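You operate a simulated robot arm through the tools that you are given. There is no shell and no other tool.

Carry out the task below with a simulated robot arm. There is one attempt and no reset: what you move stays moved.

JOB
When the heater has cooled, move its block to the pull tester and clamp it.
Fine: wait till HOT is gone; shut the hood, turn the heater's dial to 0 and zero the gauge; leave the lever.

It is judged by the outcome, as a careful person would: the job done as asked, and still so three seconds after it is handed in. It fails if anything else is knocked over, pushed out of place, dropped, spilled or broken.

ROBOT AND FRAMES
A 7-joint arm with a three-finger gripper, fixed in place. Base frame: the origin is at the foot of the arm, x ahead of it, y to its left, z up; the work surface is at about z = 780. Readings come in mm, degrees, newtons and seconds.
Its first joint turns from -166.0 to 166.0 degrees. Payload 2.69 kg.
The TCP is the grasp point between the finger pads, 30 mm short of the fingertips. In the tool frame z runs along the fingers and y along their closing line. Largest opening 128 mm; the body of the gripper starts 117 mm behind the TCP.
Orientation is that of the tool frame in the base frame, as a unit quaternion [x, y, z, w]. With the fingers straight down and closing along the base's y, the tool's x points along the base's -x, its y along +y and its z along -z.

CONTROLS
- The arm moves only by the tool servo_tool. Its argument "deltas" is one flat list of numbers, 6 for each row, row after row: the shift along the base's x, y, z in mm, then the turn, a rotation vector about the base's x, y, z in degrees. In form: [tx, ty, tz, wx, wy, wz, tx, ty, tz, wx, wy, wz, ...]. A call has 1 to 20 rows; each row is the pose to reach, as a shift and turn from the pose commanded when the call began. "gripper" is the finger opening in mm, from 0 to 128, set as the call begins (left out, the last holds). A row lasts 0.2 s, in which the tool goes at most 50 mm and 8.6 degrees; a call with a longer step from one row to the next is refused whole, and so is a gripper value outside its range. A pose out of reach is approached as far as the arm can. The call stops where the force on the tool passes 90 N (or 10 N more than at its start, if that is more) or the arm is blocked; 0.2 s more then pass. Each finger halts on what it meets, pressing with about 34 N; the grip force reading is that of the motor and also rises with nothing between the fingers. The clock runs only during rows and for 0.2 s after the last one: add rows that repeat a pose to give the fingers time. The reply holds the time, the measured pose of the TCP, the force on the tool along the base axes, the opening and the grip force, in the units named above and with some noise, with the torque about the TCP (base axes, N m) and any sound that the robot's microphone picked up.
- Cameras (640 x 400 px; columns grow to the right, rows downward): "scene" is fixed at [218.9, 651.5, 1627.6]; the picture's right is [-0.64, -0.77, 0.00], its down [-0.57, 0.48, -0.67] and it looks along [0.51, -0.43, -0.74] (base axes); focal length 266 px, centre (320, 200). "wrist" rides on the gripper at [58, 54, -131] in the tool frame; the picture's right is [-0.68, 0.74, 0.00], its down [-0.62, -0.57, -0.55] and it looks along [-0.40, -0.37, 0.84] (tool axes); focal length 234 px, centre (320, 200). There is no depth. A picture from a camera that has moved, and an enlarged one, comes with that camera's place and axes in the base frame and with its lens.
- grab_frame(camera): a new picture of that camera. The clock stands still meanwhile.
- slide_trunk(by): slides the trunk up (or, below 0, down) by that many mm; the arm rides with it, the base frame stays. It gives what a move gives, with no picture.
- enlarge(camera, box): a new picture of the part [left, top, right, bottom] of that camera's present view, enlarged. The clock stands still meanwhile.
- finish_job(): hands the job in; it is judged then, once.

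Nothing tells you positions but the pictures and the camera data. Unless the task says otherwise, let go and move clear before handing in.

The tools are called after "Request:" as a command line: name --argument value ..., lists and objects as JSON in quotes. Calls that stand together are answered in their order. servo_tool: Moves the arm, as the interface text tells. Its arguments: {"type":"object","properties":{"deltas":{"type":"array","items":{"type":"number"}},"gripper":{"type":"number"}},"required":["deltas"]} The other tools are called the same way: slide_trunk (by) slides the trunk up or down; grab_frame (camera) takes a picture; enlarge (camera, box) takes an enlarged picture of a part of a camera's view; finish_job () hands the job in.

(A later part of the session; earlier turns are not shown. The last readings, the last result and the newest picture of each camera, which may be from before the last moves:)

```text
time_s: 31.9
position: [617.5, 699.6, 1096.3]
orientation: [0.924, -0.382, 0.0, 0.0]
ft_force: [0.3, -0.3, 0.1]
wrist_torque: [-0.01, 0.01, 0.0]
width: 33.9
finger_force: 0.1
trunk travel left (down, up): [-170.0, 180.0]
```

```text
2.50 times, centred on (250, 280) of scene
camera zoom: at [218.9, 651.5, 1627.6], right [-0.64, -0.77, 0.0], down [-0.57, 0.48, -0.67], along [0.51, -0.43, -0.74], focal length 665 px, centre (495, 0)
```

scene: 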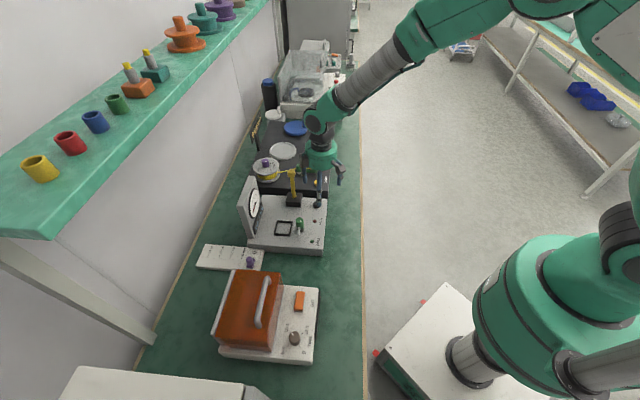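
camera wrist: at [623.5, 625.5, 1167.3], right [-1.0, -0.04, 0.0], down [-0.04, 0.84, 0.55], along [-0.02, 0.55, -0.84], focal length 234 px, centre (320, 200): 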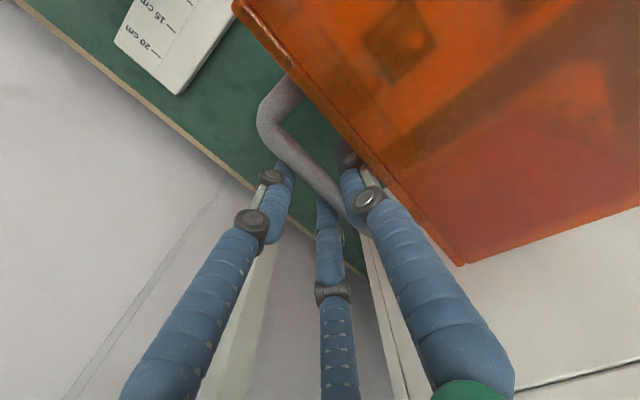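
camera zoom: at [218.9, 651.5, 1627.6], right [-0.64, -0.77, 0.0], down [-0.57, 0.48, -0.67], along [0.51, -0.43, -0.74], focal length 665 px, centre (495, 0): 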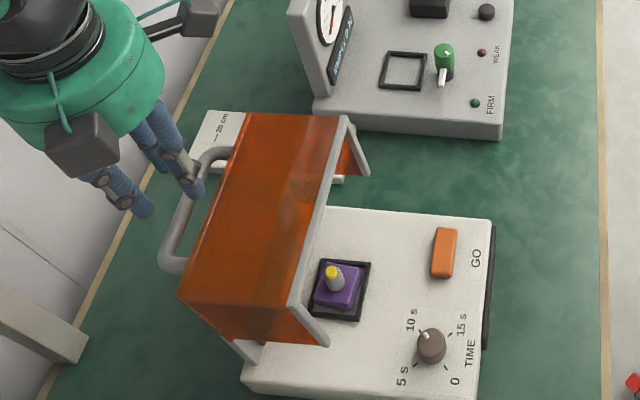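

Fingers are clear of the handle and the hood is staying up on its own. I'll rise over it and back off toward the robot to look at the block.

Request:
servo_tool --deltas '[0, 0, 35, 0, 0, 0, 0, 0, 70, 0, 0, 0, -30, -30, 80, 0, 0, -8, -62, -62, 80, 0, 0, -16, -95, -95, 80, 0, 0, -24, -125, -125, 70, 0, 0, -32, -155, -155, 50, 0, 0, -40, -185, -185, 20, 0, 0, -45]' --gripper 128

Request:
grab_frame --camera "wrist"

Request:
enlarge --camera "scene" --box '[200, 250, 320, 360]'

```text
refused: row 8 steps farther than a row can; nothing moved
```

```text
taken
camera wrist: at [619.2, 620.2, 1228.4], right [-1.0, -0.04, 0.0], down [-0.04, 0.83, 0.55], along [-0.02, 0.55, -0.84], focal length 234 px, centre (320, 200)
```

wrist: 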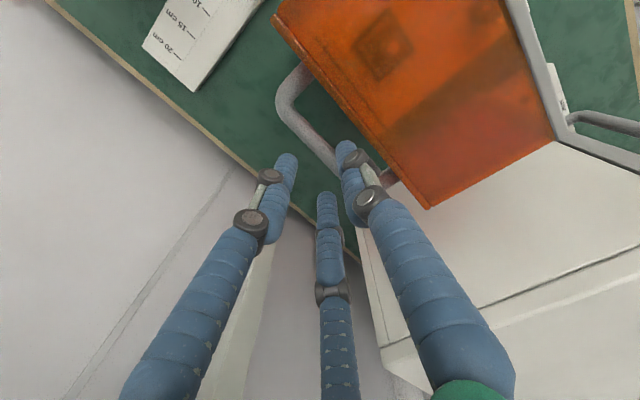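

```text
3.64 times, centred on (260, 305) of scene
camera zoom: at [218.9, 651.5, 1627.6], right [-0.64, -0.77, 0.0], down [-0.57, 0.48, -0.67], along [0.51, -0.43, -0.74], focal length 967 px, centre (538, -182)
```

zoom: 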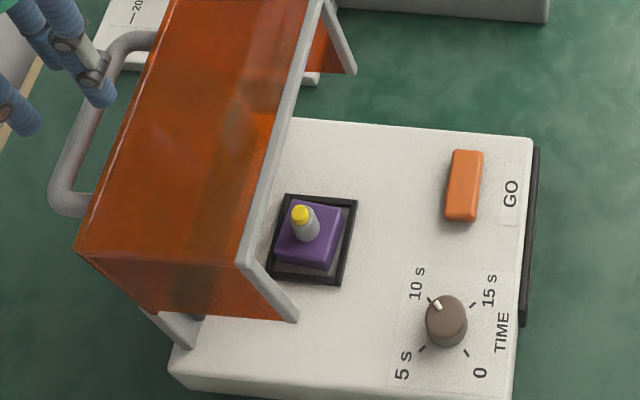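

Request:
servo_tool --deltas '[0, 0, 35, 0, 0, 0, 0, 0, 70, 0, 0, 0, -25, -25, 80, 0, 0, -8, -55, -55, 80, 0, 0, -16, -85, -85, 80, 0, 0, -24, -115, -115, 75, 0, 0, -32, -145, -145, 60, 0, 0, -40, -172, -172, 42, 0, 0, -45, -200, -200, 25, 0, 0, -45]'

Request:
servo_tool --deltas '[0, 0, 0, 0, 0, 0, 0, 0, 0, 0, 0, 0, 0, 0, 0, 0, 0, 0]' --gripper 128

Request:
grab_frame --camera "wrist"

Request:
enlarge --camera "scene" --box '[200, 250, 320, 360]'

```text
time_s: 33.9
position: [417.1, 500.3, 1121.0]
orientation: [-0.707, 0.708, 0.001, 0.001]
ft_force: [0.8, -0.2, 0.4]
wrist_torque: [-0.03, -0.01, 0.0]
width: 34.0
finger_force: 0.1
trunk travel left (down, up): [-170.0, 180.0]
```

```text
time_s: 34.7
position: [417.1, 499.4, 1120.4]
orientation: [-0.707, 0.707, 0.0, 0.0]
ft_force: [-0.6, 0.2, 0.1]
wrist_torque: [-0.04, -0.01, -0.05]
width: 127.9
finger_force: 0.0
trunk travel left (down, up): [-170.0, 180.0]
```

```text
taken
camera wrist: at [361.7, 440.5, 1252.8], right [-0.74, 0.68, 0.0], down [0.57, 0.62, 0.55], along [0.37, 0.4, -0.84], focal length 234 px, centre (320, 200)
```

wrist: 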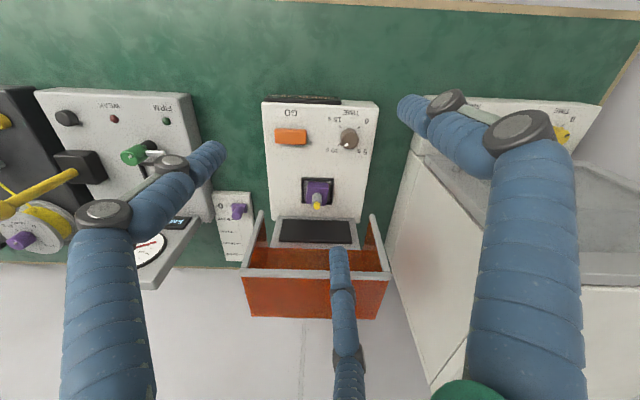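

```text
3.64 times, centred on (260, 305) of scene
camera zoom: at [218.9, 651.5, 1627.6], right [-0.64, -0.77, 0.0], down [-0.57, 0.48, -0.67], along [0.51, -0.43, -0.74], focal length 967 px, centre (538, -182)
```

zoom: 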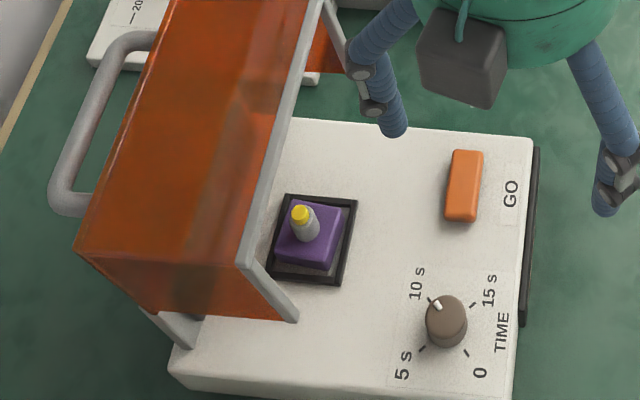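

Request:
enlarge --camera "wrist" --box '[230, 90, 410, 250]'

```text
2.50 times, centred on (320, 170) of wrist
camera zoom: at [361.7, 440.5, 1252.8], right [-0.74, 0.68, 0.0], down [0.57, 0.62, 0.55], along [0.37, 0.4, -0.84], focal length 585 px, centre (320, 275)
```

zoom: 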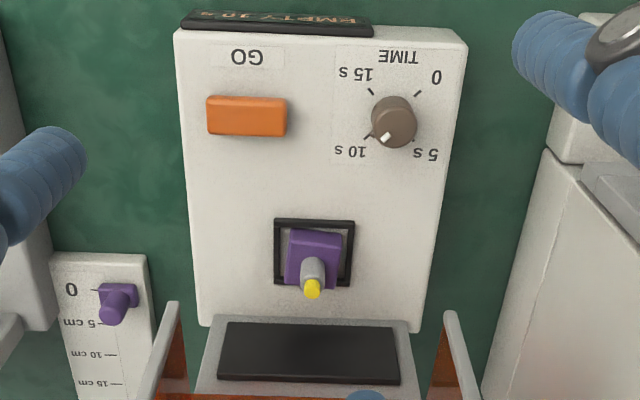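

Request:
enlarge --camera "wrist" --box '[270, 85, 350, 135]'

Request:
enlarge --camera "wrist" --box '[290, 165, 350, 225]'

Request:
enlarge --camera "scene" --box '[245, 290, 295, 330]'

Request:
enlarge --camera "scene" --box '[265, 205, 315, 245]'

```text
8.00 times, centred on (310, 110) of wrist
camera zoom: at [361.7, 440.5, 1252.8], right [-0.74, 0.68, 0.0], down [0.57, 0.62, 0.55], along [0.37, 0.4, -0.84], focal length 1873 px, centre (400, 920)
```

zoom: 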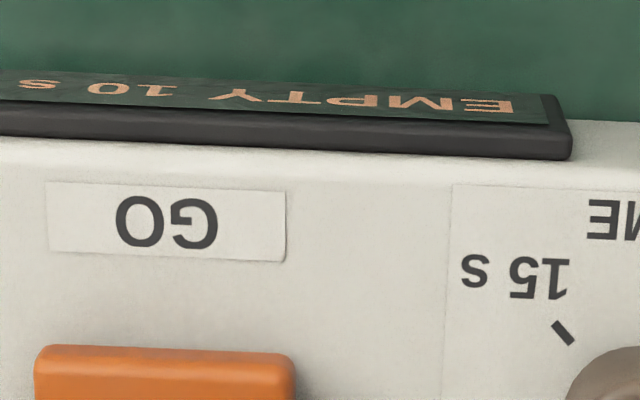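

```text
6.67 times, centred on (320, 195) of wrist
camera zoom: at [361.7, 440.5, 1252.8], right [-0.74, 0.68, 0.0], down [0.57, 0.62, 0.55], along [0.37, 0.4, -0.84], focal length 1561 px, centre (320, 233)
```

zoom: 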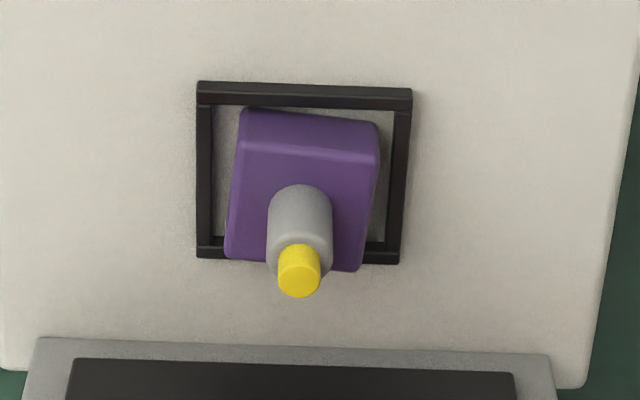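

```text
10.00 times, centred on (270, 310) of scene
camera zoom: at [218.9, 651.5, 1627.6], right [-0.64, -0.77, 0.0], down [-0.57, 0.48, -0.67], along [0.51, -0.43, -0.74], focal length 2658 px, centre (820, -900)
```

zoom: 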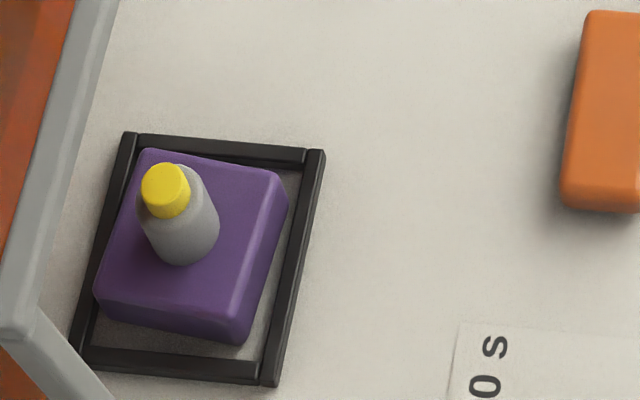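

```text
10.00 times, centred on (290, 225) of scene
camera zoom: at [218.9, 651.5, 1627.6], right [-0.64, -0.77, 0.0], down [-0.57, 0.48, -0.67], along [0.51, -0.43, -0.74], focal length 2658 px, centre (620, -50)
```

zoom: 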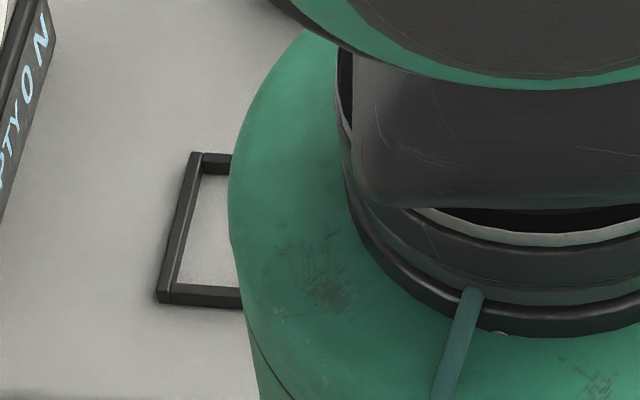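

The purple block (about 42 mm square, with a grey pin and yellow cap) sits at roughly (535, 619), its top at z≈855 and pin top at z≈893. The open hood partly overhangs it, so I need accurate hood geometry before choosing the approach.

Request:
enlarge --camera "scene" --box '[205, 250, 255, 315]'

Request:
enlarge --camera "scene" --box '[230, 270, 300, 360]'

Request:
enlarge --camera "wrist" --box '[230, 200, 410, 330]'

```text
6.15 times, centred on (230, 282) of scene
camera zoom: at [218.9, 651.5, 1627.6], right [-0.64, -0.77, 0.0], down [-0.57, 0.48, -0.67], along [0.51, -0.43, -0.74], focal length 1636 px, centre (874, -308)
```

zoom: 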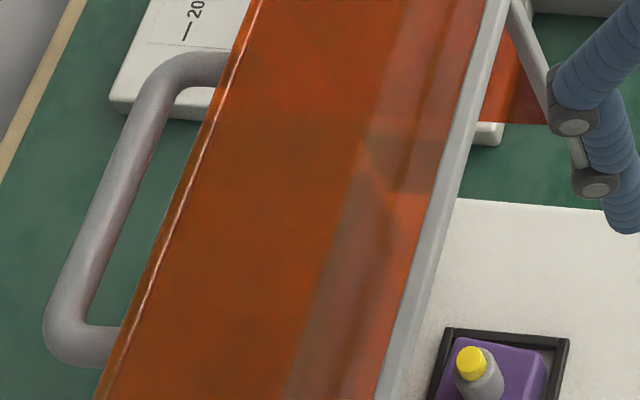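

```text
4.44 times, centred on (265, 315) of scene
camera zoom: at [218.9, 651.5, 1627.6], right [-0.64, -0.77, 0.0], down [-0.57, 0.48, -0.67], along [0.51, -0.43, -0.74], focal length 1182 px, centre (564, -311)
```

zoom: 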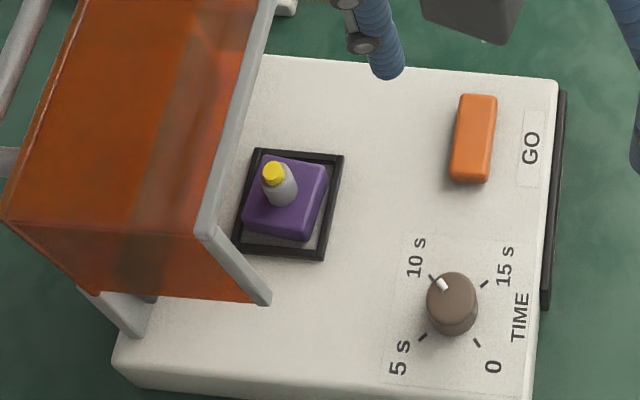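

```text
3.08 times, centred on (320, 265) of wrist
camera zoom: at [361.7, 440.5, 1252.8], right [-0.74, 0.68, 0.0], down [0.57, 0.62, 0.55], along [0.37, 0.4, -0.84], focal length 720 px, centre (320, 0)
```

zoom: 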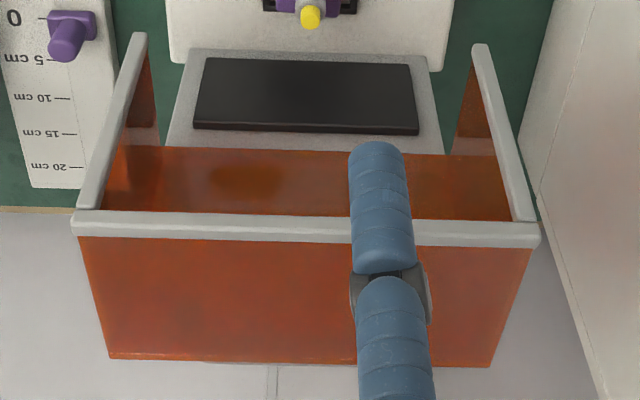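

The bar geometry confirms this is really a three-finger radial hand, so gripping the block by its round pin is best. The hood overhangs the block a little, so I'll close the fingers and nudge the hood's rim back some 15° more to make room.

Request:
servo_tool --deltas '[5, 5, 0, 0, 0, -8, 15, 15, 0, 0, 0, -16, 28, 28, 0, 0, 0, -24, 42, 42, -5, 0, 0, -32, 55, 56, -15, 0, 0, -40, 65, 67, -25, 0, 0, -45, 67.6, 69.5, -30, 0, 0, -45]' --gripper 0

Request:
enlarge --camera "scene" --box '[180, 220, 330, 350]'

Request:
grab_frame --camera "wrist"

```text
time_s: 36.3
position: [485.1, 569.3, 1090.5]
orientation: [-0.382, 0.924, 0.0, 0.001]
ft_force: [0.2, 1.0, 0.6]
wrist_torque: [-0.04, 0.0, -0.02]
width: 2.1
finger_force: 31.1
trunk travel left (down, up): [-170.0, 180.0]
```

```text
3.08 times, centred on (255, 285) of scene
camera zoom: at [218.9, 651.5, 1627.6], right [-0.64, -0.77, 0.0], down [-0.57, 0.48, -0.67], along [0.51, -0.43, -0.74], focal length 818 px, centre (520, -62)
```

zoom: 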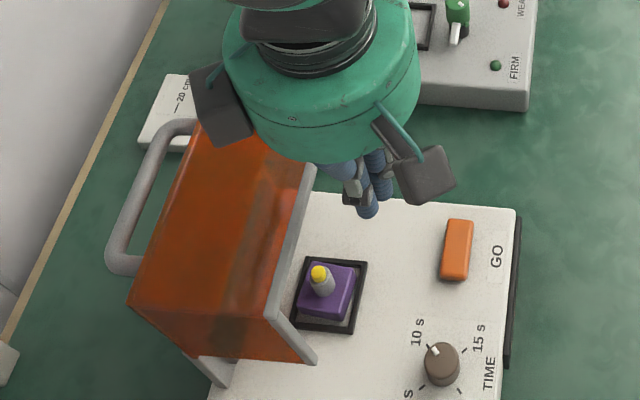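

```text
taken
camera wrist: at [404.6, 565.5, 1221.9], right [-0.04, 1.0, 0.0], down [0.84, 0.04, 0.55], along [0.55, 0.02, -0.84], focal length 234 px, centre (320, 200)
```

wrist: 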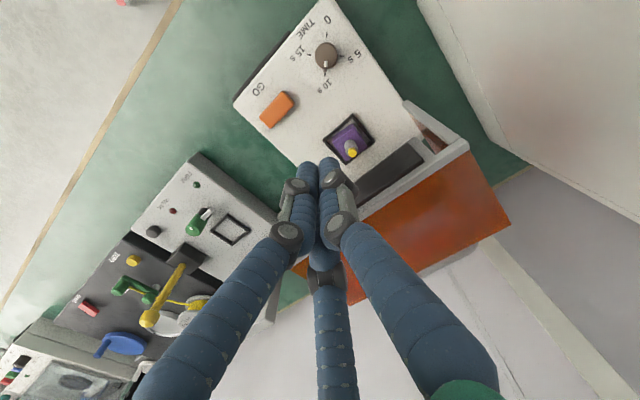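

The closed fingertips are just in front of the hood rim, slightly below it. I'll push outward gently and watch the force.

Request:
servo_tool --deltas '[6, 6, 0, 0, 0, 0, 12, 12, 0, 0, 0, 0, 18, 18, 0, 0, 0, 0]'

Request:
enlarge --camera "scene" --box '[180, 220, 330, 350]'

```text
time_s: 37.1
position: [502.2, 588.2, 1089.9]
orientation: [-0.383, 0.924, 0.0, 0.0]
ft_force: [-0.1, -0.7, -0.6]
wrist_torque: [-0.01, 0.04, -0.02]
width: 2.1
finger_force: 31.2
trunk travel left (down, up): [-170.0, 180.0]
```

```text
3.08 times, centred on (255, 285) of scene
camera zoom: at [218.9, 651.5, 1627.6], right [-0.64, -0.77, 0.0], down [-0.57, 0.48, -0.67], along [0.51, -0.43, -0.74], focal length 818 px, centre (520, -62)
```

zoom: 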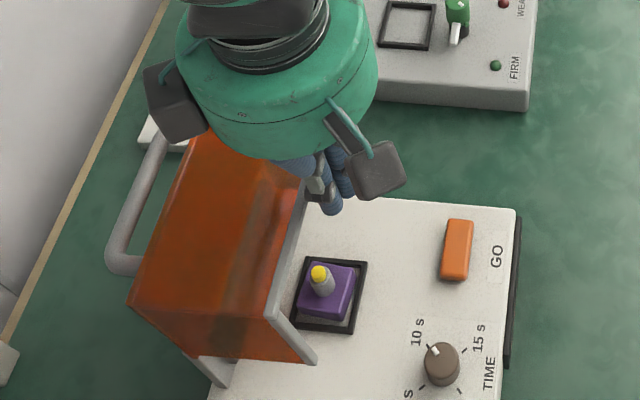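

Request:
servo_tool --deltas '[4, 4, 1, 0, 0, 0, 8, 8, 2, 0, 0, 0, 12, 12, 4, 0, 0, 0]'

Request:
enlarge --camera "scene" --box '[180, 220, 330, 350]'

```text
time_s: 37.9
position: [516.3, 598.8, 1093.2]
orientation: [-0.383, 0.924, 0.0, 0.0]
ft_force: [-0.9, -1.4, 0.2]
wrist_torque: [-0.03, 0.02, -0.01]
width: 2.1
finger_force: 31.5
trunk travel left (down, up): [-170.0, 180.0]
```

```text
3.08 times, centred on (255, 285) of scene
camera zoom: at [218.9, 651.5, 1627.6], right [-0.64, -0.77, 0.0], down [-0.57, 0.48, -0.67], along [0.51, -0.43, -0.74], focal length 818 px, centre (520, -62)
```

zoom: 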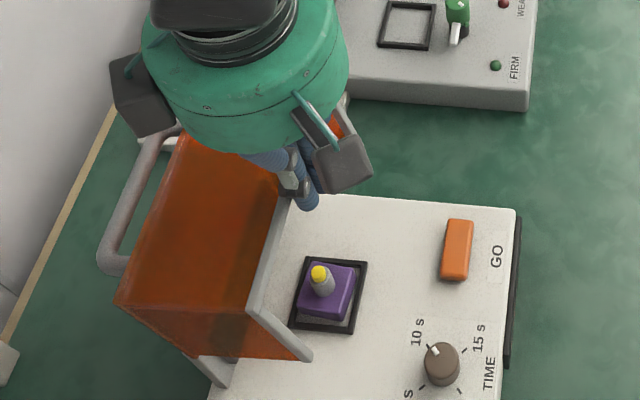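

The hood is moving back with almost no force. Continuing a little further, rising with the rim.

Request:
servo_tool --deltas '[4, 4, 4, 0, 0, 0, 8, 8, 8, 0, 0, 0, 12, 12, 12, 0, 0, 0, 16, 16, 15, 0, 0, 0]'

Request:
enlarge --camera "scene" --box '[180, 220, 330, 350]'

```text
time_s: 38.9
position: [532.1, 617.2, 1108.2]
orientation: [-0.383, 0.924, 0.0, 0.0]
ft_force: [-0.1, 1.0, 0.5]
wrist_torque: [-0.01, -0.03, -0.01]
width: 2.2
finger_force: 31.7
trunk travel left (down, up): [-170.0, 180.0]
```

```text
3.08 times, centred on (255, 285) of scene
camera zoom: at [218.9, 651.5, 1627.6], right [-0.64, -0.77, 0.0], down [-0.57, 0.48, -0.67], along [0.51, -0.43, -0.74], focal length 818 px, centre (520, -62)
```

zoom: 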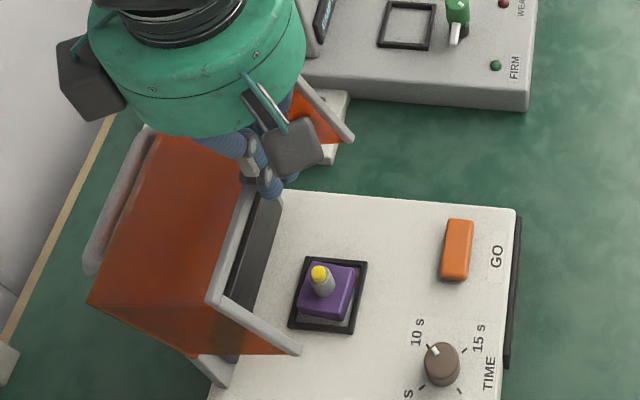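

The hood is now well back, about 108° open. I'll withdraw and check that it stays put and that the block is exposed.

Request:
servo_tool --deltas '[-10, -10, 0, 0, 0, 0, -40, -40, 0, 0, 0, 0, -70, -70, 0, 0, 0, 0, -100, -100, 0, 0, 0, 0]'

Request:
servo_tool --deltas '[0, 0, 0, 0, 0, 0, 0, 0, 0, 0, 0, 0, 0, 0, 0, 0, 0, 0]' --gripper 128

Request:
enlarge --camera "scene" --box '[180, 220, 330, 350]'

Request:
grab_frame --camera "wrist"

```text
time_s: 39.9
position: [430.2, 514.9, 1108.6]
orientation: [-0.383, 0.924, 0.001, 0.0]
ft_force: [0.6, 0.7, 0.4]
wrist_torque: [-0.02, 0.01, -0.04]
width: 2.4
finger_force: 31.6
trunk travel left (down, up): [-170.0, 180.0]
```

```text
time_s: 40.7
position: [429.1, 514.9, 1109.1]
orientation: [-0.383, 0.924, 0.0, 0.0]
ft_force: [1.0, 0.5, 0.2]
wrist_torque: [0.0, -0.02, -0.01]
width: 128.0
finger_force: 0.1
trunk travel left (down, up): [-170.0, 180.0]
```

```text
3.08 times, centred on (255, 285) of scene
camera zoom: at [218.9, 651.5, 1627.6], right [-0.64, -0.77, 0.0], down [-0.57, 0.48, -0.67], along [0.51, -0.43, -0.74], focal length 818 px, centre (520, -62)
```

zoom: 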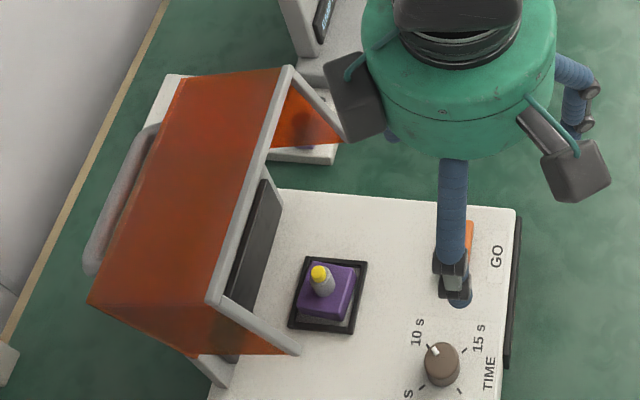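

```text
taken
camera wrist: at [349.8, 511.3, 1241.4], right [-0.04, 1.0, 0.0], down [0.84, 0.04, 0.55], along [0.55, 0.02, -0.84], focal length 234 px, centre (320, 200)
```

wrist: 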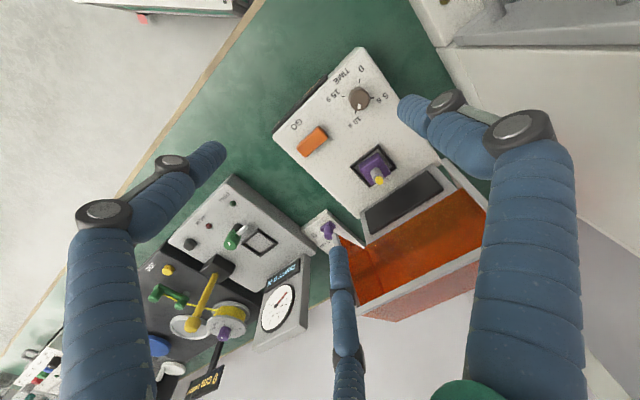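

Request:
enlarge --camera "wrist" --box '[340, 140, 410, 200]'

Request:
enlarge --camera "scene" --box '[240, 295, 280, 325]'

```text
6.67 times, centred on (375, 170) of wrist
camera zoom: at [349.8, 511.3, 1241.4], right [-0.04, 1.0, 0.0], down [0.84, 0.04, 0.55], along [0.55, 0.02, -0.84], focal length 1561 px, centre (-47, 400)
```

zoom: 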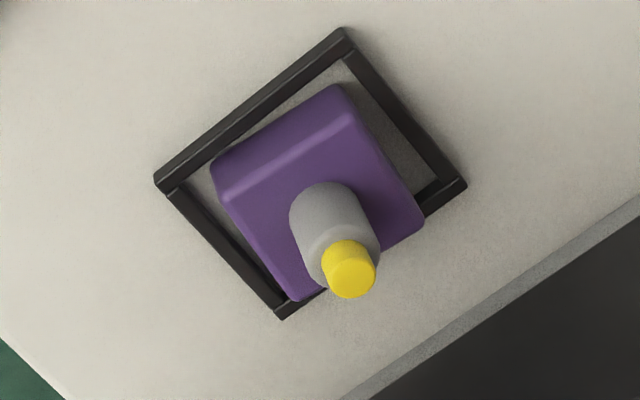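

```text
13.33 times, centred on (260, 310) of scene
camera zoom: at [218.9, 651.5, 1627.6], right [-0.64, -0.77, 0.0], down [-0.57, 0.48, -0.67], along [0.51, -0.43, -0.74], focal length 3545 px, centre (1120, -1267)
```

zoom: 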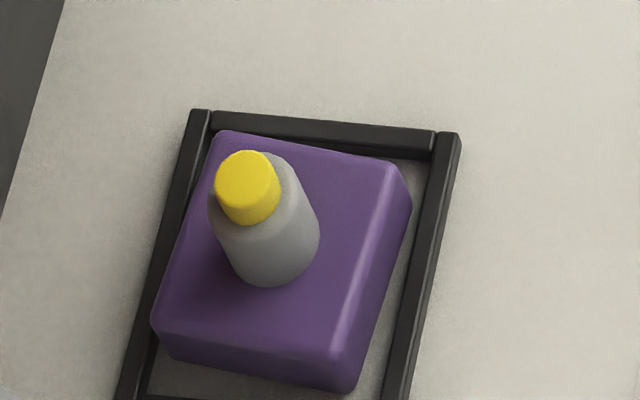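

The hood stays back on its own and the pin stands clear at about (536, 620), top at z≈890. I'll tilt the tool 25° so it leans away from the hood, and come in along its own axis with the fingers part closed.

Request:
servo_tool --deltas '[10, 10, -10, 5.9, -5.9, 0, 22, 21, -35, 11.8, -11.8, 0, 35, 34, -65, 17.68, -17.68, 0, 50, 48, -95, 17.68, -17.68, 0, 64, 62, -118, 17.68, -17.68, 0, 74.1, 72.4, -129.5, 17.68, -17.68, 0, 74.1, 72.4, -129.5, 17.68, -17.68, 0]' --gripper 34

Request:
grab_frame --camera "wrist"

Request:
enlarge --camera "scene" --box '[180, 220, 330, 350]'

```text
time_s: 42.3
position: [505.7, 588.3, 980.8]
orientation: [-0.374, 0.902, 0.082, 0.2]
ft_force: [-0.2, -1.1, -0.3]
wrist_torque: [0.0, -0.02, 0.01]
width: 34.1
finger_force: 0.1
trunk travel left (down, up): [-170.0, 180.0]
```

```text
taken
camera wrist: at [389.9, 548.9, 1074.8], right [-0.09, 0.95, 0.29], down [0.63, -0.17, 0.76], along [0.77, 0.25, -0.59], focal length 234 px, centre (320, 200)
```

wrist: 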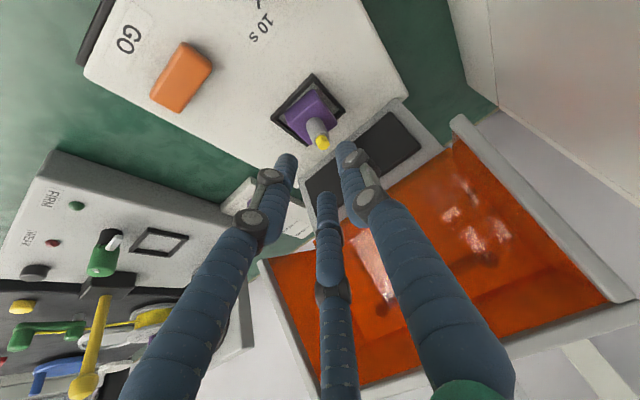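

```text
3.08 times, centred on (255, 285) of scene
camera zoom: at [218.9, 651.5, 1627.6], right [-0.64, -0.77, 0.0], down [-0.57, 0.48, -0.67], along [0.51, -0.43, -0.74], focal length 818 px, centre (520, -62)
```

zoom: 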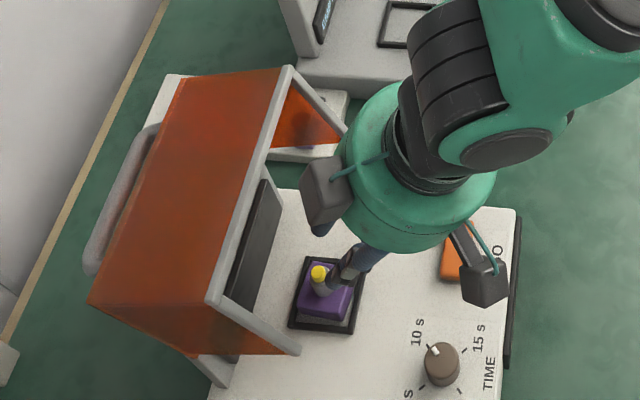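

The pin lines up with the tool axis in the wrist view. Moving in along the axis, first most of the way.

Request:
servo_tool --deltas '[6, 6, -18.1, 0, 0, 0, 12, 12, -36.3, 0, 0, 0, 17.9, 17.9, -54.4, 0, 0, 0]'

Request:
enlarge --camera "wrist" --box '[240, 90, 400, 200]'

Request:
enlarge --camera "scene" --box '[210, 260, 310, 340]'

```text
time_s: 43.1
position: [522.3, 604.4, 923.9]
orientation: [-0.374, 0.902, 0.083, 0.2]
ft_force: [-0.5, 0.1, 0.5]
wrist_torque: [-0.01, 0.04, -0.01]
width: 34.3
finger_force: 0.2
trunk travel left (down, up): [-170.0, 180.0]
```

```text
3.64 times, centred on (320, 145) of wrist
camera zoom: at [406.9, 566.6, 1020.1], right [-0.09, 0.95, 0.29], down [0.63, -0.17, 0.76], along [0.77, 0.25, -0.59], focal length 852 px, centre (320, 400)
```

zoom: 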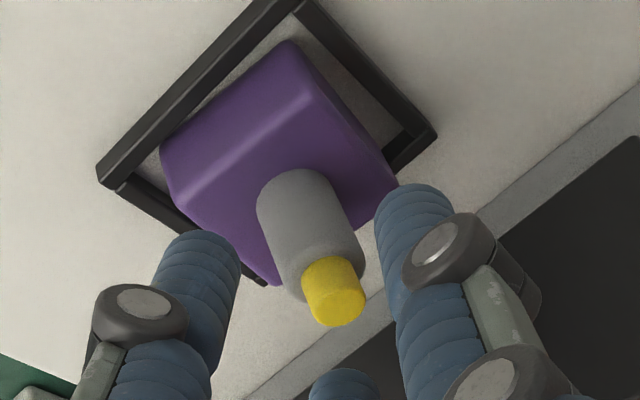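

```text
5.00 times, centred on (260, 300) of scene
camera zoom: at [218.9, 651.5, 1627.6], right [-0.64, -0.77, 0.0], down [-0.57, 0.48, -0.67], along [0.51, -0.43, -0.74], focal length 1329 px, centre (620, -300)
```

zoom: 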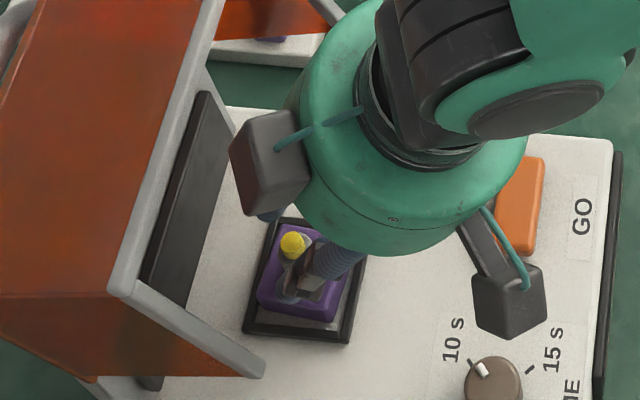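

Pin is centred between the fingers with even gaps. Final 30 mm along the axis.

Request:
servo_tool --deltas '[3, 3, -9, 0, 0, 0, 6, 6, -18.1, 0, 0, 0, 9, 9, -27.2, 0, 0, 0]'

Request:
enlarge --camera "wrist" --box '[240, 100, 400, 210]'

Request:
enlarge --camera "scene" --box '[210, 260, 310, 340]'

```text
time_s: 43.9
position: [532.2, 615.3, 902.3]
orientation: [-0.374, 0.901, 0.083, 0.202]
ft_force: [-8.1, -10.6, 30.3]
wrist_torque: [-1.0, 0.33, -0.04]
width: 32.5
finger_force: 0.1
trunk travel left (down, up): [-170.0, 180.0]
```

```text
3.64 times, centred on (320, 155) of wrist
camera zoom: at [415.9, 575.4, 997.3], right [-0.09, 0.95, 0.29], down [0.63, -0.17, 0.76], along [0.77, 0.25, -0.58], focal length 852 px, centre (320, 364)
```

zoom: 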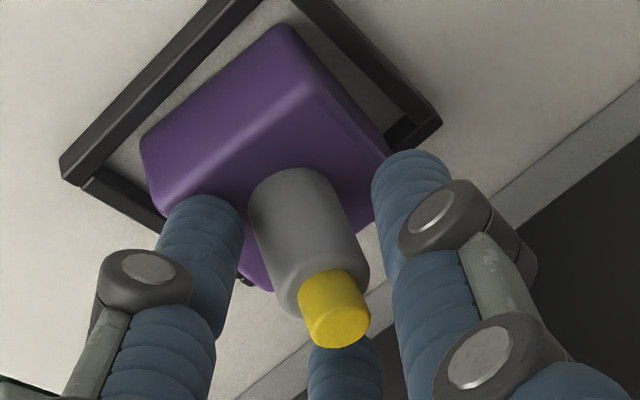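

```text
5.00 times, centred on (260, 300) of scene
camera zoom: at [218.9, 651.5, 1627.6], right [-0.64, -0.77, 0.0], down [-0.57, 0.48, -0.67], along [0.51, -0.43, -0.74], focal length 1329 px, centre (620, -300)
```

zoom: 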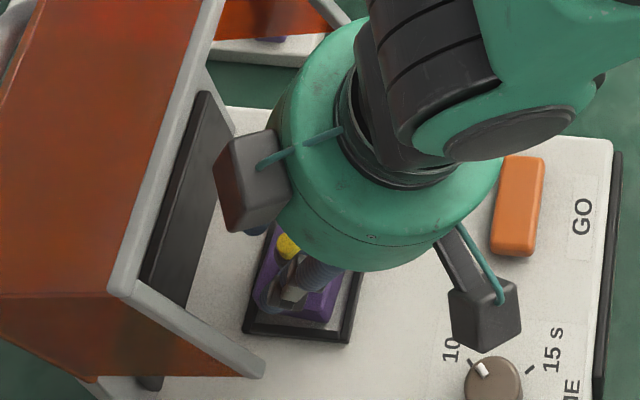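

A fingertip touched the block's top before I was deep enough on the pin: the 25° tilt makes the lower finger ride too low. I'll back out along the axis, swing the hood back a bit more, and return with the tool closer to vertical.

Request:
servo_tool --deltas '[-6, -6, 18.1, 0, 0, 0, -15, -15, 45, 0, 0, 0, -27, -27, 82, 0, 0, 0, -45, -45, 110, 0, 0, 0, -65, -65, 140, -5.9, 5.9, 0, -80, -80, 170, -11.8, 11.8, 0, -80, -80, 190, -17.68, 17.68, 0, -80, -80, 200, -17.68, 17.68, 0]'

Request:
enlarge --camera "scene" --box '[180, 220, 330, 350]'

Request:
grab_frame --camera "wrist"

```text
time_s: 45.7
position: [452.5, 534.4, 1098.5]
orientation: [-0.382, 0.924, -0.001, -0.001]
ft_force: [1.3, 0.6, -0.1]
wrist_torque: [-0.03, 0.04, 0.01]
width: 33.8
finger_force: 0.0
trunk travel left (down, up): [-170.0, 180.0]
```

```text
3.08 times, centred on (255, 285) of scene
camera zoom: at [218.9, 651.5, 1627.6], right [-0.64, -0.77, 0.0], down [-0.57, 0.48, -0.67], along [0.51, -0.43, -0.74], focal length 818 px, centre (520, -62)
```

zoom: 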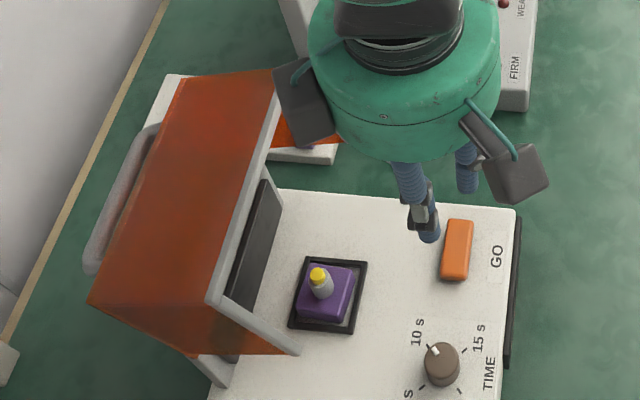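

```text
taken
camera wrist: at [371.9, 531.6, 1230.3], right [-0.04, 1.0, 0.0], down [0.84, 0.04, 0.55], along [0.55, 0.02, -0.84], focal length 234 px, centre (320, 200)
```

wrist: 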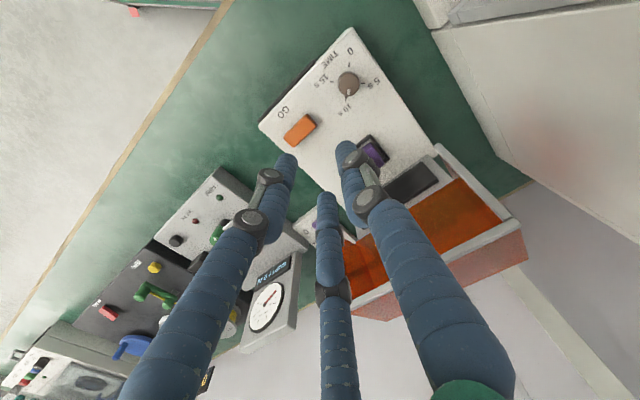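

Request:
servo_tool --deltas '[20, 20, 0, 0, 0, 0, 45, 45, 0, 0, 0, 0, 70, 70, 0, 0, 0, 0, 78, 78, 1, 0, 0, 0, 84, 84, 3, 0, 0, 0, 90, 90, 5, 0, 0, 0]' --gripper 0

Request:
enlarge --camera "scene" --box '[180, 220, 330, 350]'

```text
time_s: 47.1
position: [542.0, 624.9, 1103.0]
orientation: [-0.383, 0.924, 0.0, 0.0]
ft_force: [-0.1, 0.4, -1.6]
wrist_torque: [0.01, 0.02, 0.01]
width: 2.0
finger_force: 31.8
trunk travel left (down, up): [-170.0, 180.0]
```

```text
3.08 times, centred on (255, 285) of scene
camera zoom: at [218.9, 651.5, 1627.6], right [-0.64, -0.77, 0.0], down [-0.57, 0.48, -0.67], along [0.51, -0.43, -0.74], focal length 818 px, centre (520, -62)
```

zoom: 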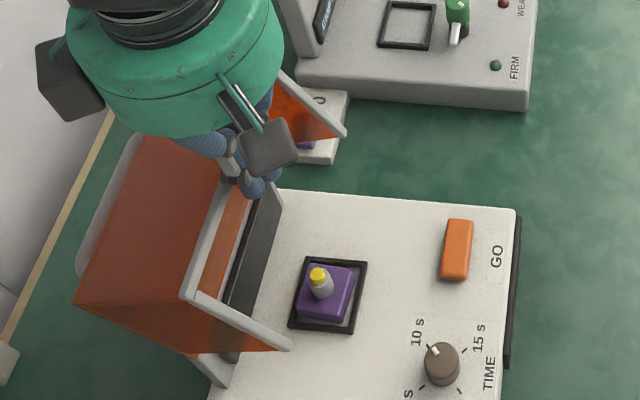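

Request:
servo_tool --deltas '[4, 4, 1, 0, 0, 0, 8, 8, 2, 0, 0, 0, 12, 12, 4, 0, 0, 0, 16, 16, 5, 0, 0, 0]'

Request:
enlarge --camera "scene" --box '[180, 220, 330, 350]'

```text
time_s: 48.1
position: [546.9, 630.2, 1102.1]
orientation: [-0.383, 0.924, -0.006, -0.011]
ft_force: [-29.6, -30.1, 14.1]
wrist_torque: [-0.23, 0.09, -0.23]
width: 1.9
finger_force: 31.4
trunk travel left (down, up): [-170.0, 180.0]
stopped in row 4: the force on the tool passed its limit at 95 N (the readings are from after the stop); the commanded pose is now the measured one
```

```text
3.08 times, centred on (255, 285) of scene
camera zoom: at [218.9, 651.5, 1627.6], right [-0.64, -0.77, 0.0], down [-0.57, 0.48, -0.67], along [0.51, -0.43, -0.74], focal length 818 px, centre (520, -62)
```

zoom: 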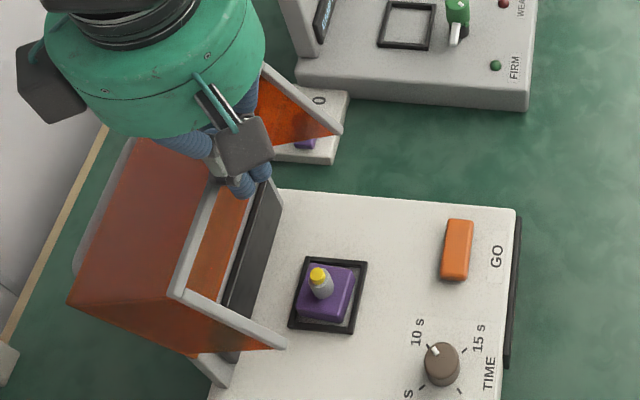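

The hood hit its end stop (about 113° open), so I stopped pushing. I'll back off and return with a smaller 17° tilt; my refined fix puts the pin at about (533, 618) with its top near z=898 and the block top near 858.

Request:
servo_tool --deltas '[-10, -10, 0, 0, 0, 0, -40, -40, 0, 0, 0, 0, -70, -70, 0, 0, 0, 0, -100, -100, 0, 0, 0, 0]'

Request:
servo_tool --deltas '[10, 10, -20, 6, -6, 0, 25, 25, -50, 12.02, -12.02, 0, 45, 45, -85, 12.02, -12.02, 0, 63.3, 64.8, -114, 12.02, -12.02, 0, 63.3, 64.8, -114, 12.02, -12.02, 0]' --gripper 36

Request:
grab_frame --camera "wrist"

Request:
enlarge --camera "scene" --box '[180, 220, 330, 350]'

```text
time_s: 49.1
position: [451.8, 534.3, 1099.4]
orientation: [-0.383, 0.924, -0.005, -0.011]
ft_force: [0.0, -0.3, -0.1]
wrist_torque: [0.0, -0.03, 0.0]
width: 2.2
finger_force: 31.6
trunk travel left (down, up): [-170.0, 180.0]
```

```text
time_s: 50.3
position: [515.4, 600.3, 984.5]
orientation: [-0.379, 0.915, 0.051, 0.126]
ft_force: [0.0, 1.3, 0.3]
wrist_torque: [-0.05, 0.06, 0.0]
width: 35.9
finger_force: 0.0
trunk travel left (down, up): [-170.0, 180.0]
```

```text
taken
camera wrist: at [411.1, 573.6, 1095.8], right [-0.06, 0.98, 0.18], down [0.71, -0.09, 0.7], along [0.7, 0.17, -0.7], focal length 234 px, centre (320, 200)
```

wrist: 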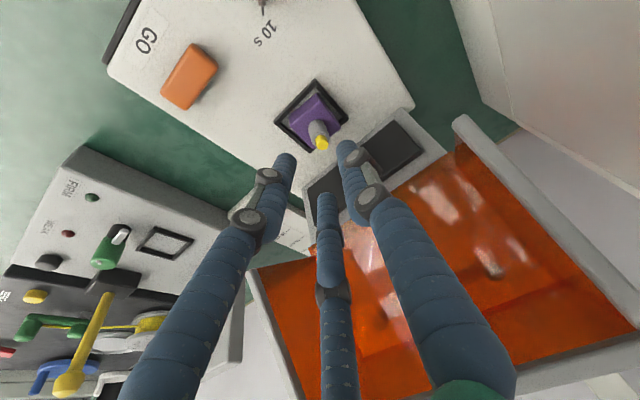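

```text
3.08 times, centred on (255, 285) of scene
camera zoom: at [218.9, 651.5, 1627.6], right [-0.64, -0.77, 0.0], down [-0.57, 0.48, -0.67], along [0.51, -0.43, -0.74], focal length 818 px, centre (520, -62)
```

zoom: 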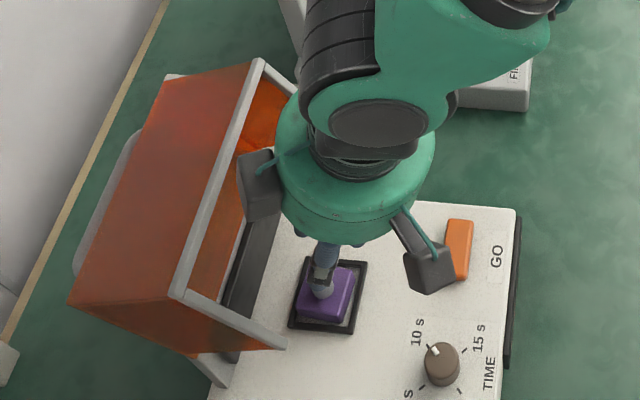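

Request:
servo_tool --deltas '[3, 3, -20, 0, 0, 0, 6, 6, -40, 0, 0, 0, 8.5, 8.5, -57, 0, 0, 0]'

Request:
enlarge --camera "wrist" --box '[240, 90, 400, 200]'

Request:
enlarge --camera "scene" --box '[210, 260, 310, 340]'

```text
time_s: 51.1
position: [522.5, 607.7, 927.6]
orientation: [-0.379, 0.915, 0.052, 0.128]
ft_force: [0.2, -0.4, -0.2]
wrist_torque: [-0.05, -0.04, 0.0]
width: 36.1
finger_force: 0.2
trunk travel left (down, up): [-170.0, 180.0]
```

```text
3.64 times, centred on (320, 145) of wrist
camera zoom: at [419.6, 581.2, 1040.2], right [-0.06, 0.98, 0.18], down [0.71, -0.09, 0.7], along [0.7, 0.17, -0.69], focal length 852 px, centre (320, 400)
```

zoom: 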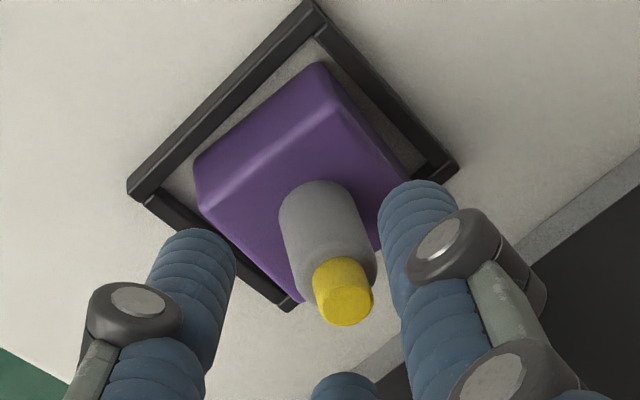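

```text
5.00 times, centred on (260, 300) of scene
camera zoom: at [218.9, 651.5, 1627.6], right [-0.64, -0.77, 0.0], down [-0.57, 0.48, -0.67], along [0.51, -0.43, -0.74], focal length 1329 px, centre (620, -300)
```

zoom: 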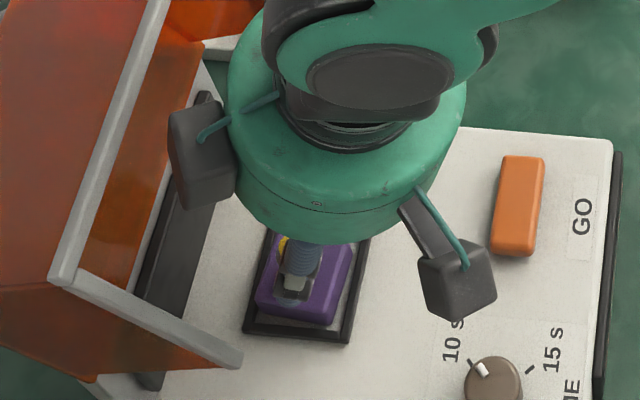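

The pin sits about 2–3 mm to the right of centre in the image, so I'll correct that as I go down the last 25 mm.

Request:
servo_tool --deltas '[1, 4, -6, 0, 0, 0, 3, 6, -13, 0, 0, 0, 4.5, 7.3, -19, 0, 0, 0, 5.9, 8.5, -24.5, 0, 0, 0]'

Request:
enlarge --camera "wrist" --box '[240, 100, 400, 210]'

Request:
enlarge --camera "scene" --box '[210, 260, 310, 340]'

```text
time_s: 52.1
position: [528.2, 616.5, 903.0]
orientation: [-0.379, 0.915, 0.052, 0.127]
ft_force: [-0.6, 0.7, -0.8]
wrist_torque: [0.0, 0.02, 0.0]
width: 35.7
finger_force: 0.1
trunk travel left (down, up): [-170.0, 180.0]
```

```text
3.64 times, centred on (320, 155) of wrist
camera zoom: at [425.4, 589.1, 1015.9], right [-0.06, 0.98, 0.18], down [0.71, -0.09, 0.7], along [0.7, 0.17, -0.7], focal length 852 px, centre (320, 364)
```

zoom: 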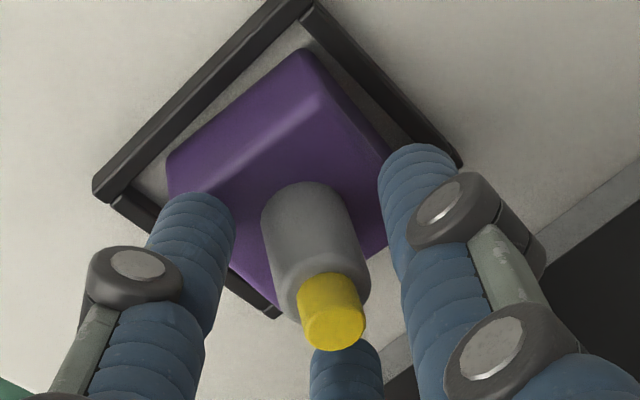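

```text
5.00 times, centred on (260, 300) of scene
camera zoom: at [218.9, 651.5, 1627.6], right [-0.64, -0.77, 0.0], down [-0.57, 0.48, -0.67], along [0.51, -0.43, -0.74], focal length 1329 px, centre (620, -300)
```

zoom: 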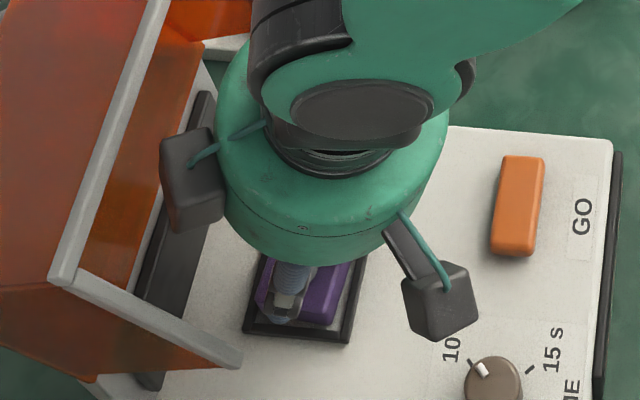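

No contact and the pin is between the fingers. A few mm deeper, checking force, then close.

Request:
servo_tool --deltas '[0.6, 0.6, -3, 0, 0, 0, 0.6, 0.6, -3, 0, 0, 0]'

```text
time_s: 52.7
position: [529.8, 616.9, 901.2]
orientation: [-0.379, 0.915, 0.052, 0.126]
ft_force: [0.1, -0.1, 0.4]
wrist_torque: [0.0, 0.04, 0.03]
width: 36.1
finger_force: 0.1
trunk travel left (down, up): [-170.0, 180.0]
```

Request:
servo_tool --deltas '[0, 0, 0, 0, 0, 0, 0, 0, 0, 0, 0, 0, 0, 0, 0, 0, 0, 0]' --gripper 0

Request:
grab_frame --camera "wrist"

Request:
enlarge --camera "wrist" --box '[240, 100, 400, 210]'

Request:
enlarge --camera "scene" --box '[210, 260, 310, 340]'

```text
time_s: 53.5
position: [528.9, 615.8, 900.9]
orientation: [-0.379, 0.915, 0.051, 0.126]
ft_force: [0.0, 0.2, 0.4]
wrist_torque: [-0.05, 0.03, 0.02]
width: 20.0
finger_force: 34.0
trunk travel left (down, up): [-170.0, 180.0]
```

```text
taken
camera wrist: at [426.1, 589.8, 1013.0], right [-0.06, 0.98, 0.18], down [0.71, -0.09, 0.7], along [0.7, 0.17, -0.7], focal length 234 px, centre (320, 200)
```

wrist: 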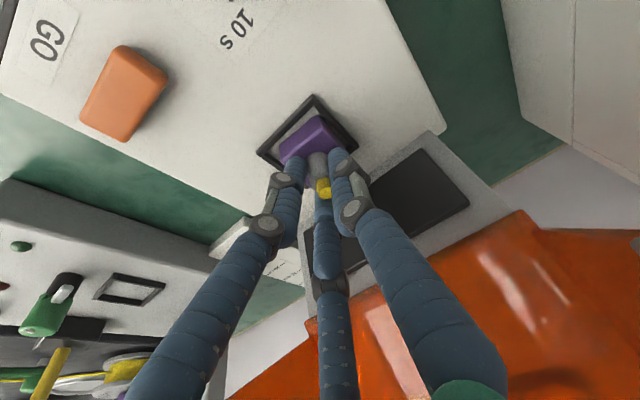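

```text
3.64 times, centred on (320, 155) of wrist
camera zoom: at [426.1, 589.8, 1013.0], right [-0.06, 0.98, 0.18], down [0.71, -0.09, 0.7], along [0.7, 0.17, -0.7], focal length 852 px, centre (320, 364)
```

zoom: 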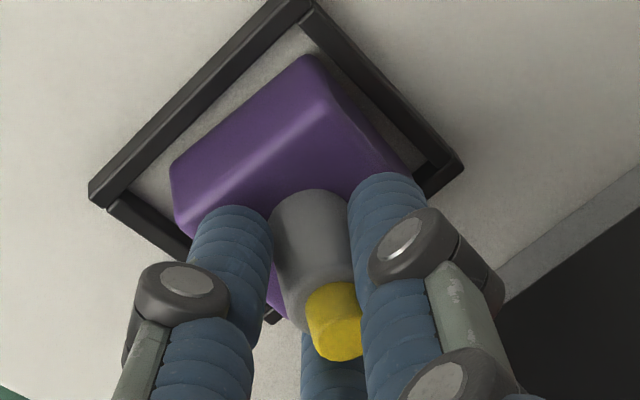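

```text
5.00 times, centred on (260, 300) of scene
camera zoom: at [218.9, 651.5, 1627.6], right [-0.64, -0.77, 0.0], down [-0.57, 0.48, -0.67], along [0.51, -0.43, -0.74], focal length 1329 px, centre (620, -300)
```

zoom: 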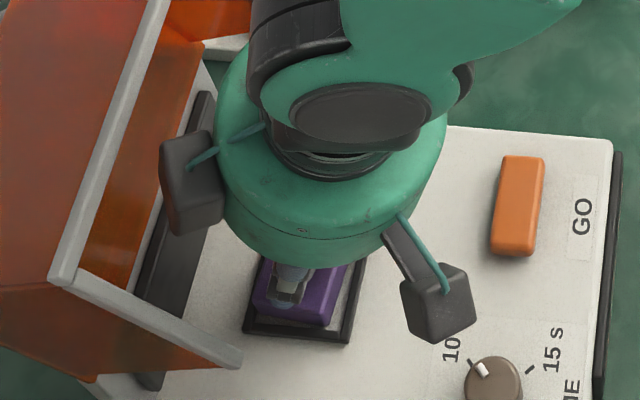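

Gripped at 20 mm with no side load. I'll lift along the tool axis a little and check the block comes along.

Request:
servo_tool --deltas '[0, 0, 8, 0, 0, 0, -1.5, -1.5, 18, 0, 0, 0, -5, -5, 32, 0, 0, 0]'

Request:
enlarge --camera "wrist" --box '[240, 100, 400, 210]'

Request:
enlarge --camera "scene" --box '[210, 260, 310, 340]'

```text
time_s: 54.3
position: [526.5, 611.8, 932.0]
orientation: [-0.379, 0.915, 0.051, 0.126]
ft_force: [0.6, 0.6, 1.0]
wrist_torque: [0.05, -0.01, 0.0]
width: 1.7
finger_force: 31.1
trunk travel left (down, up): [-170.0, 180.0]
```

```text
3.64 times, centred on (320, 155) of wrist
camera zoom: at [420.8, 584.8, 1044.9], right [-0.06, 0.98, 0.18], down [0.71, -0.09, 0.7], along [0.7, 0.17, -0.7], focal length 852 px, centre (320, 364)
```

zoom: 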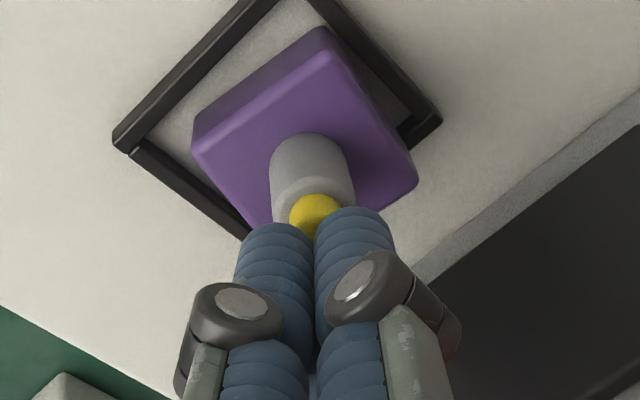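

```text
5.00 times, centred on (260, 300) of scene
camera zoom: at [218.9, 651.5, 1627.6], right [-0.64, -0.77, 0.0], down [-0.57, 0.48, -0.67], along [0.51, -0.43, -0.74], focal length 1329 px, centre (620, -300)
```

zoom: 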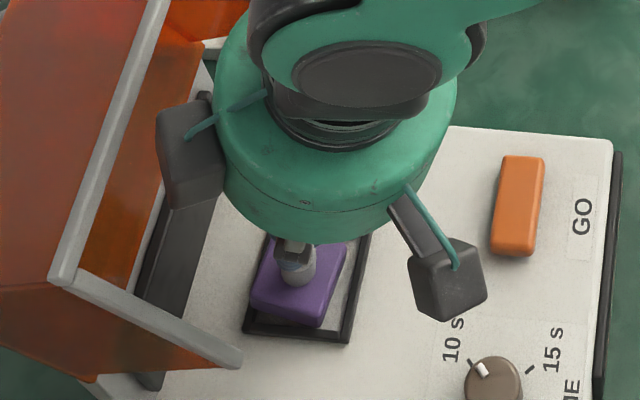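

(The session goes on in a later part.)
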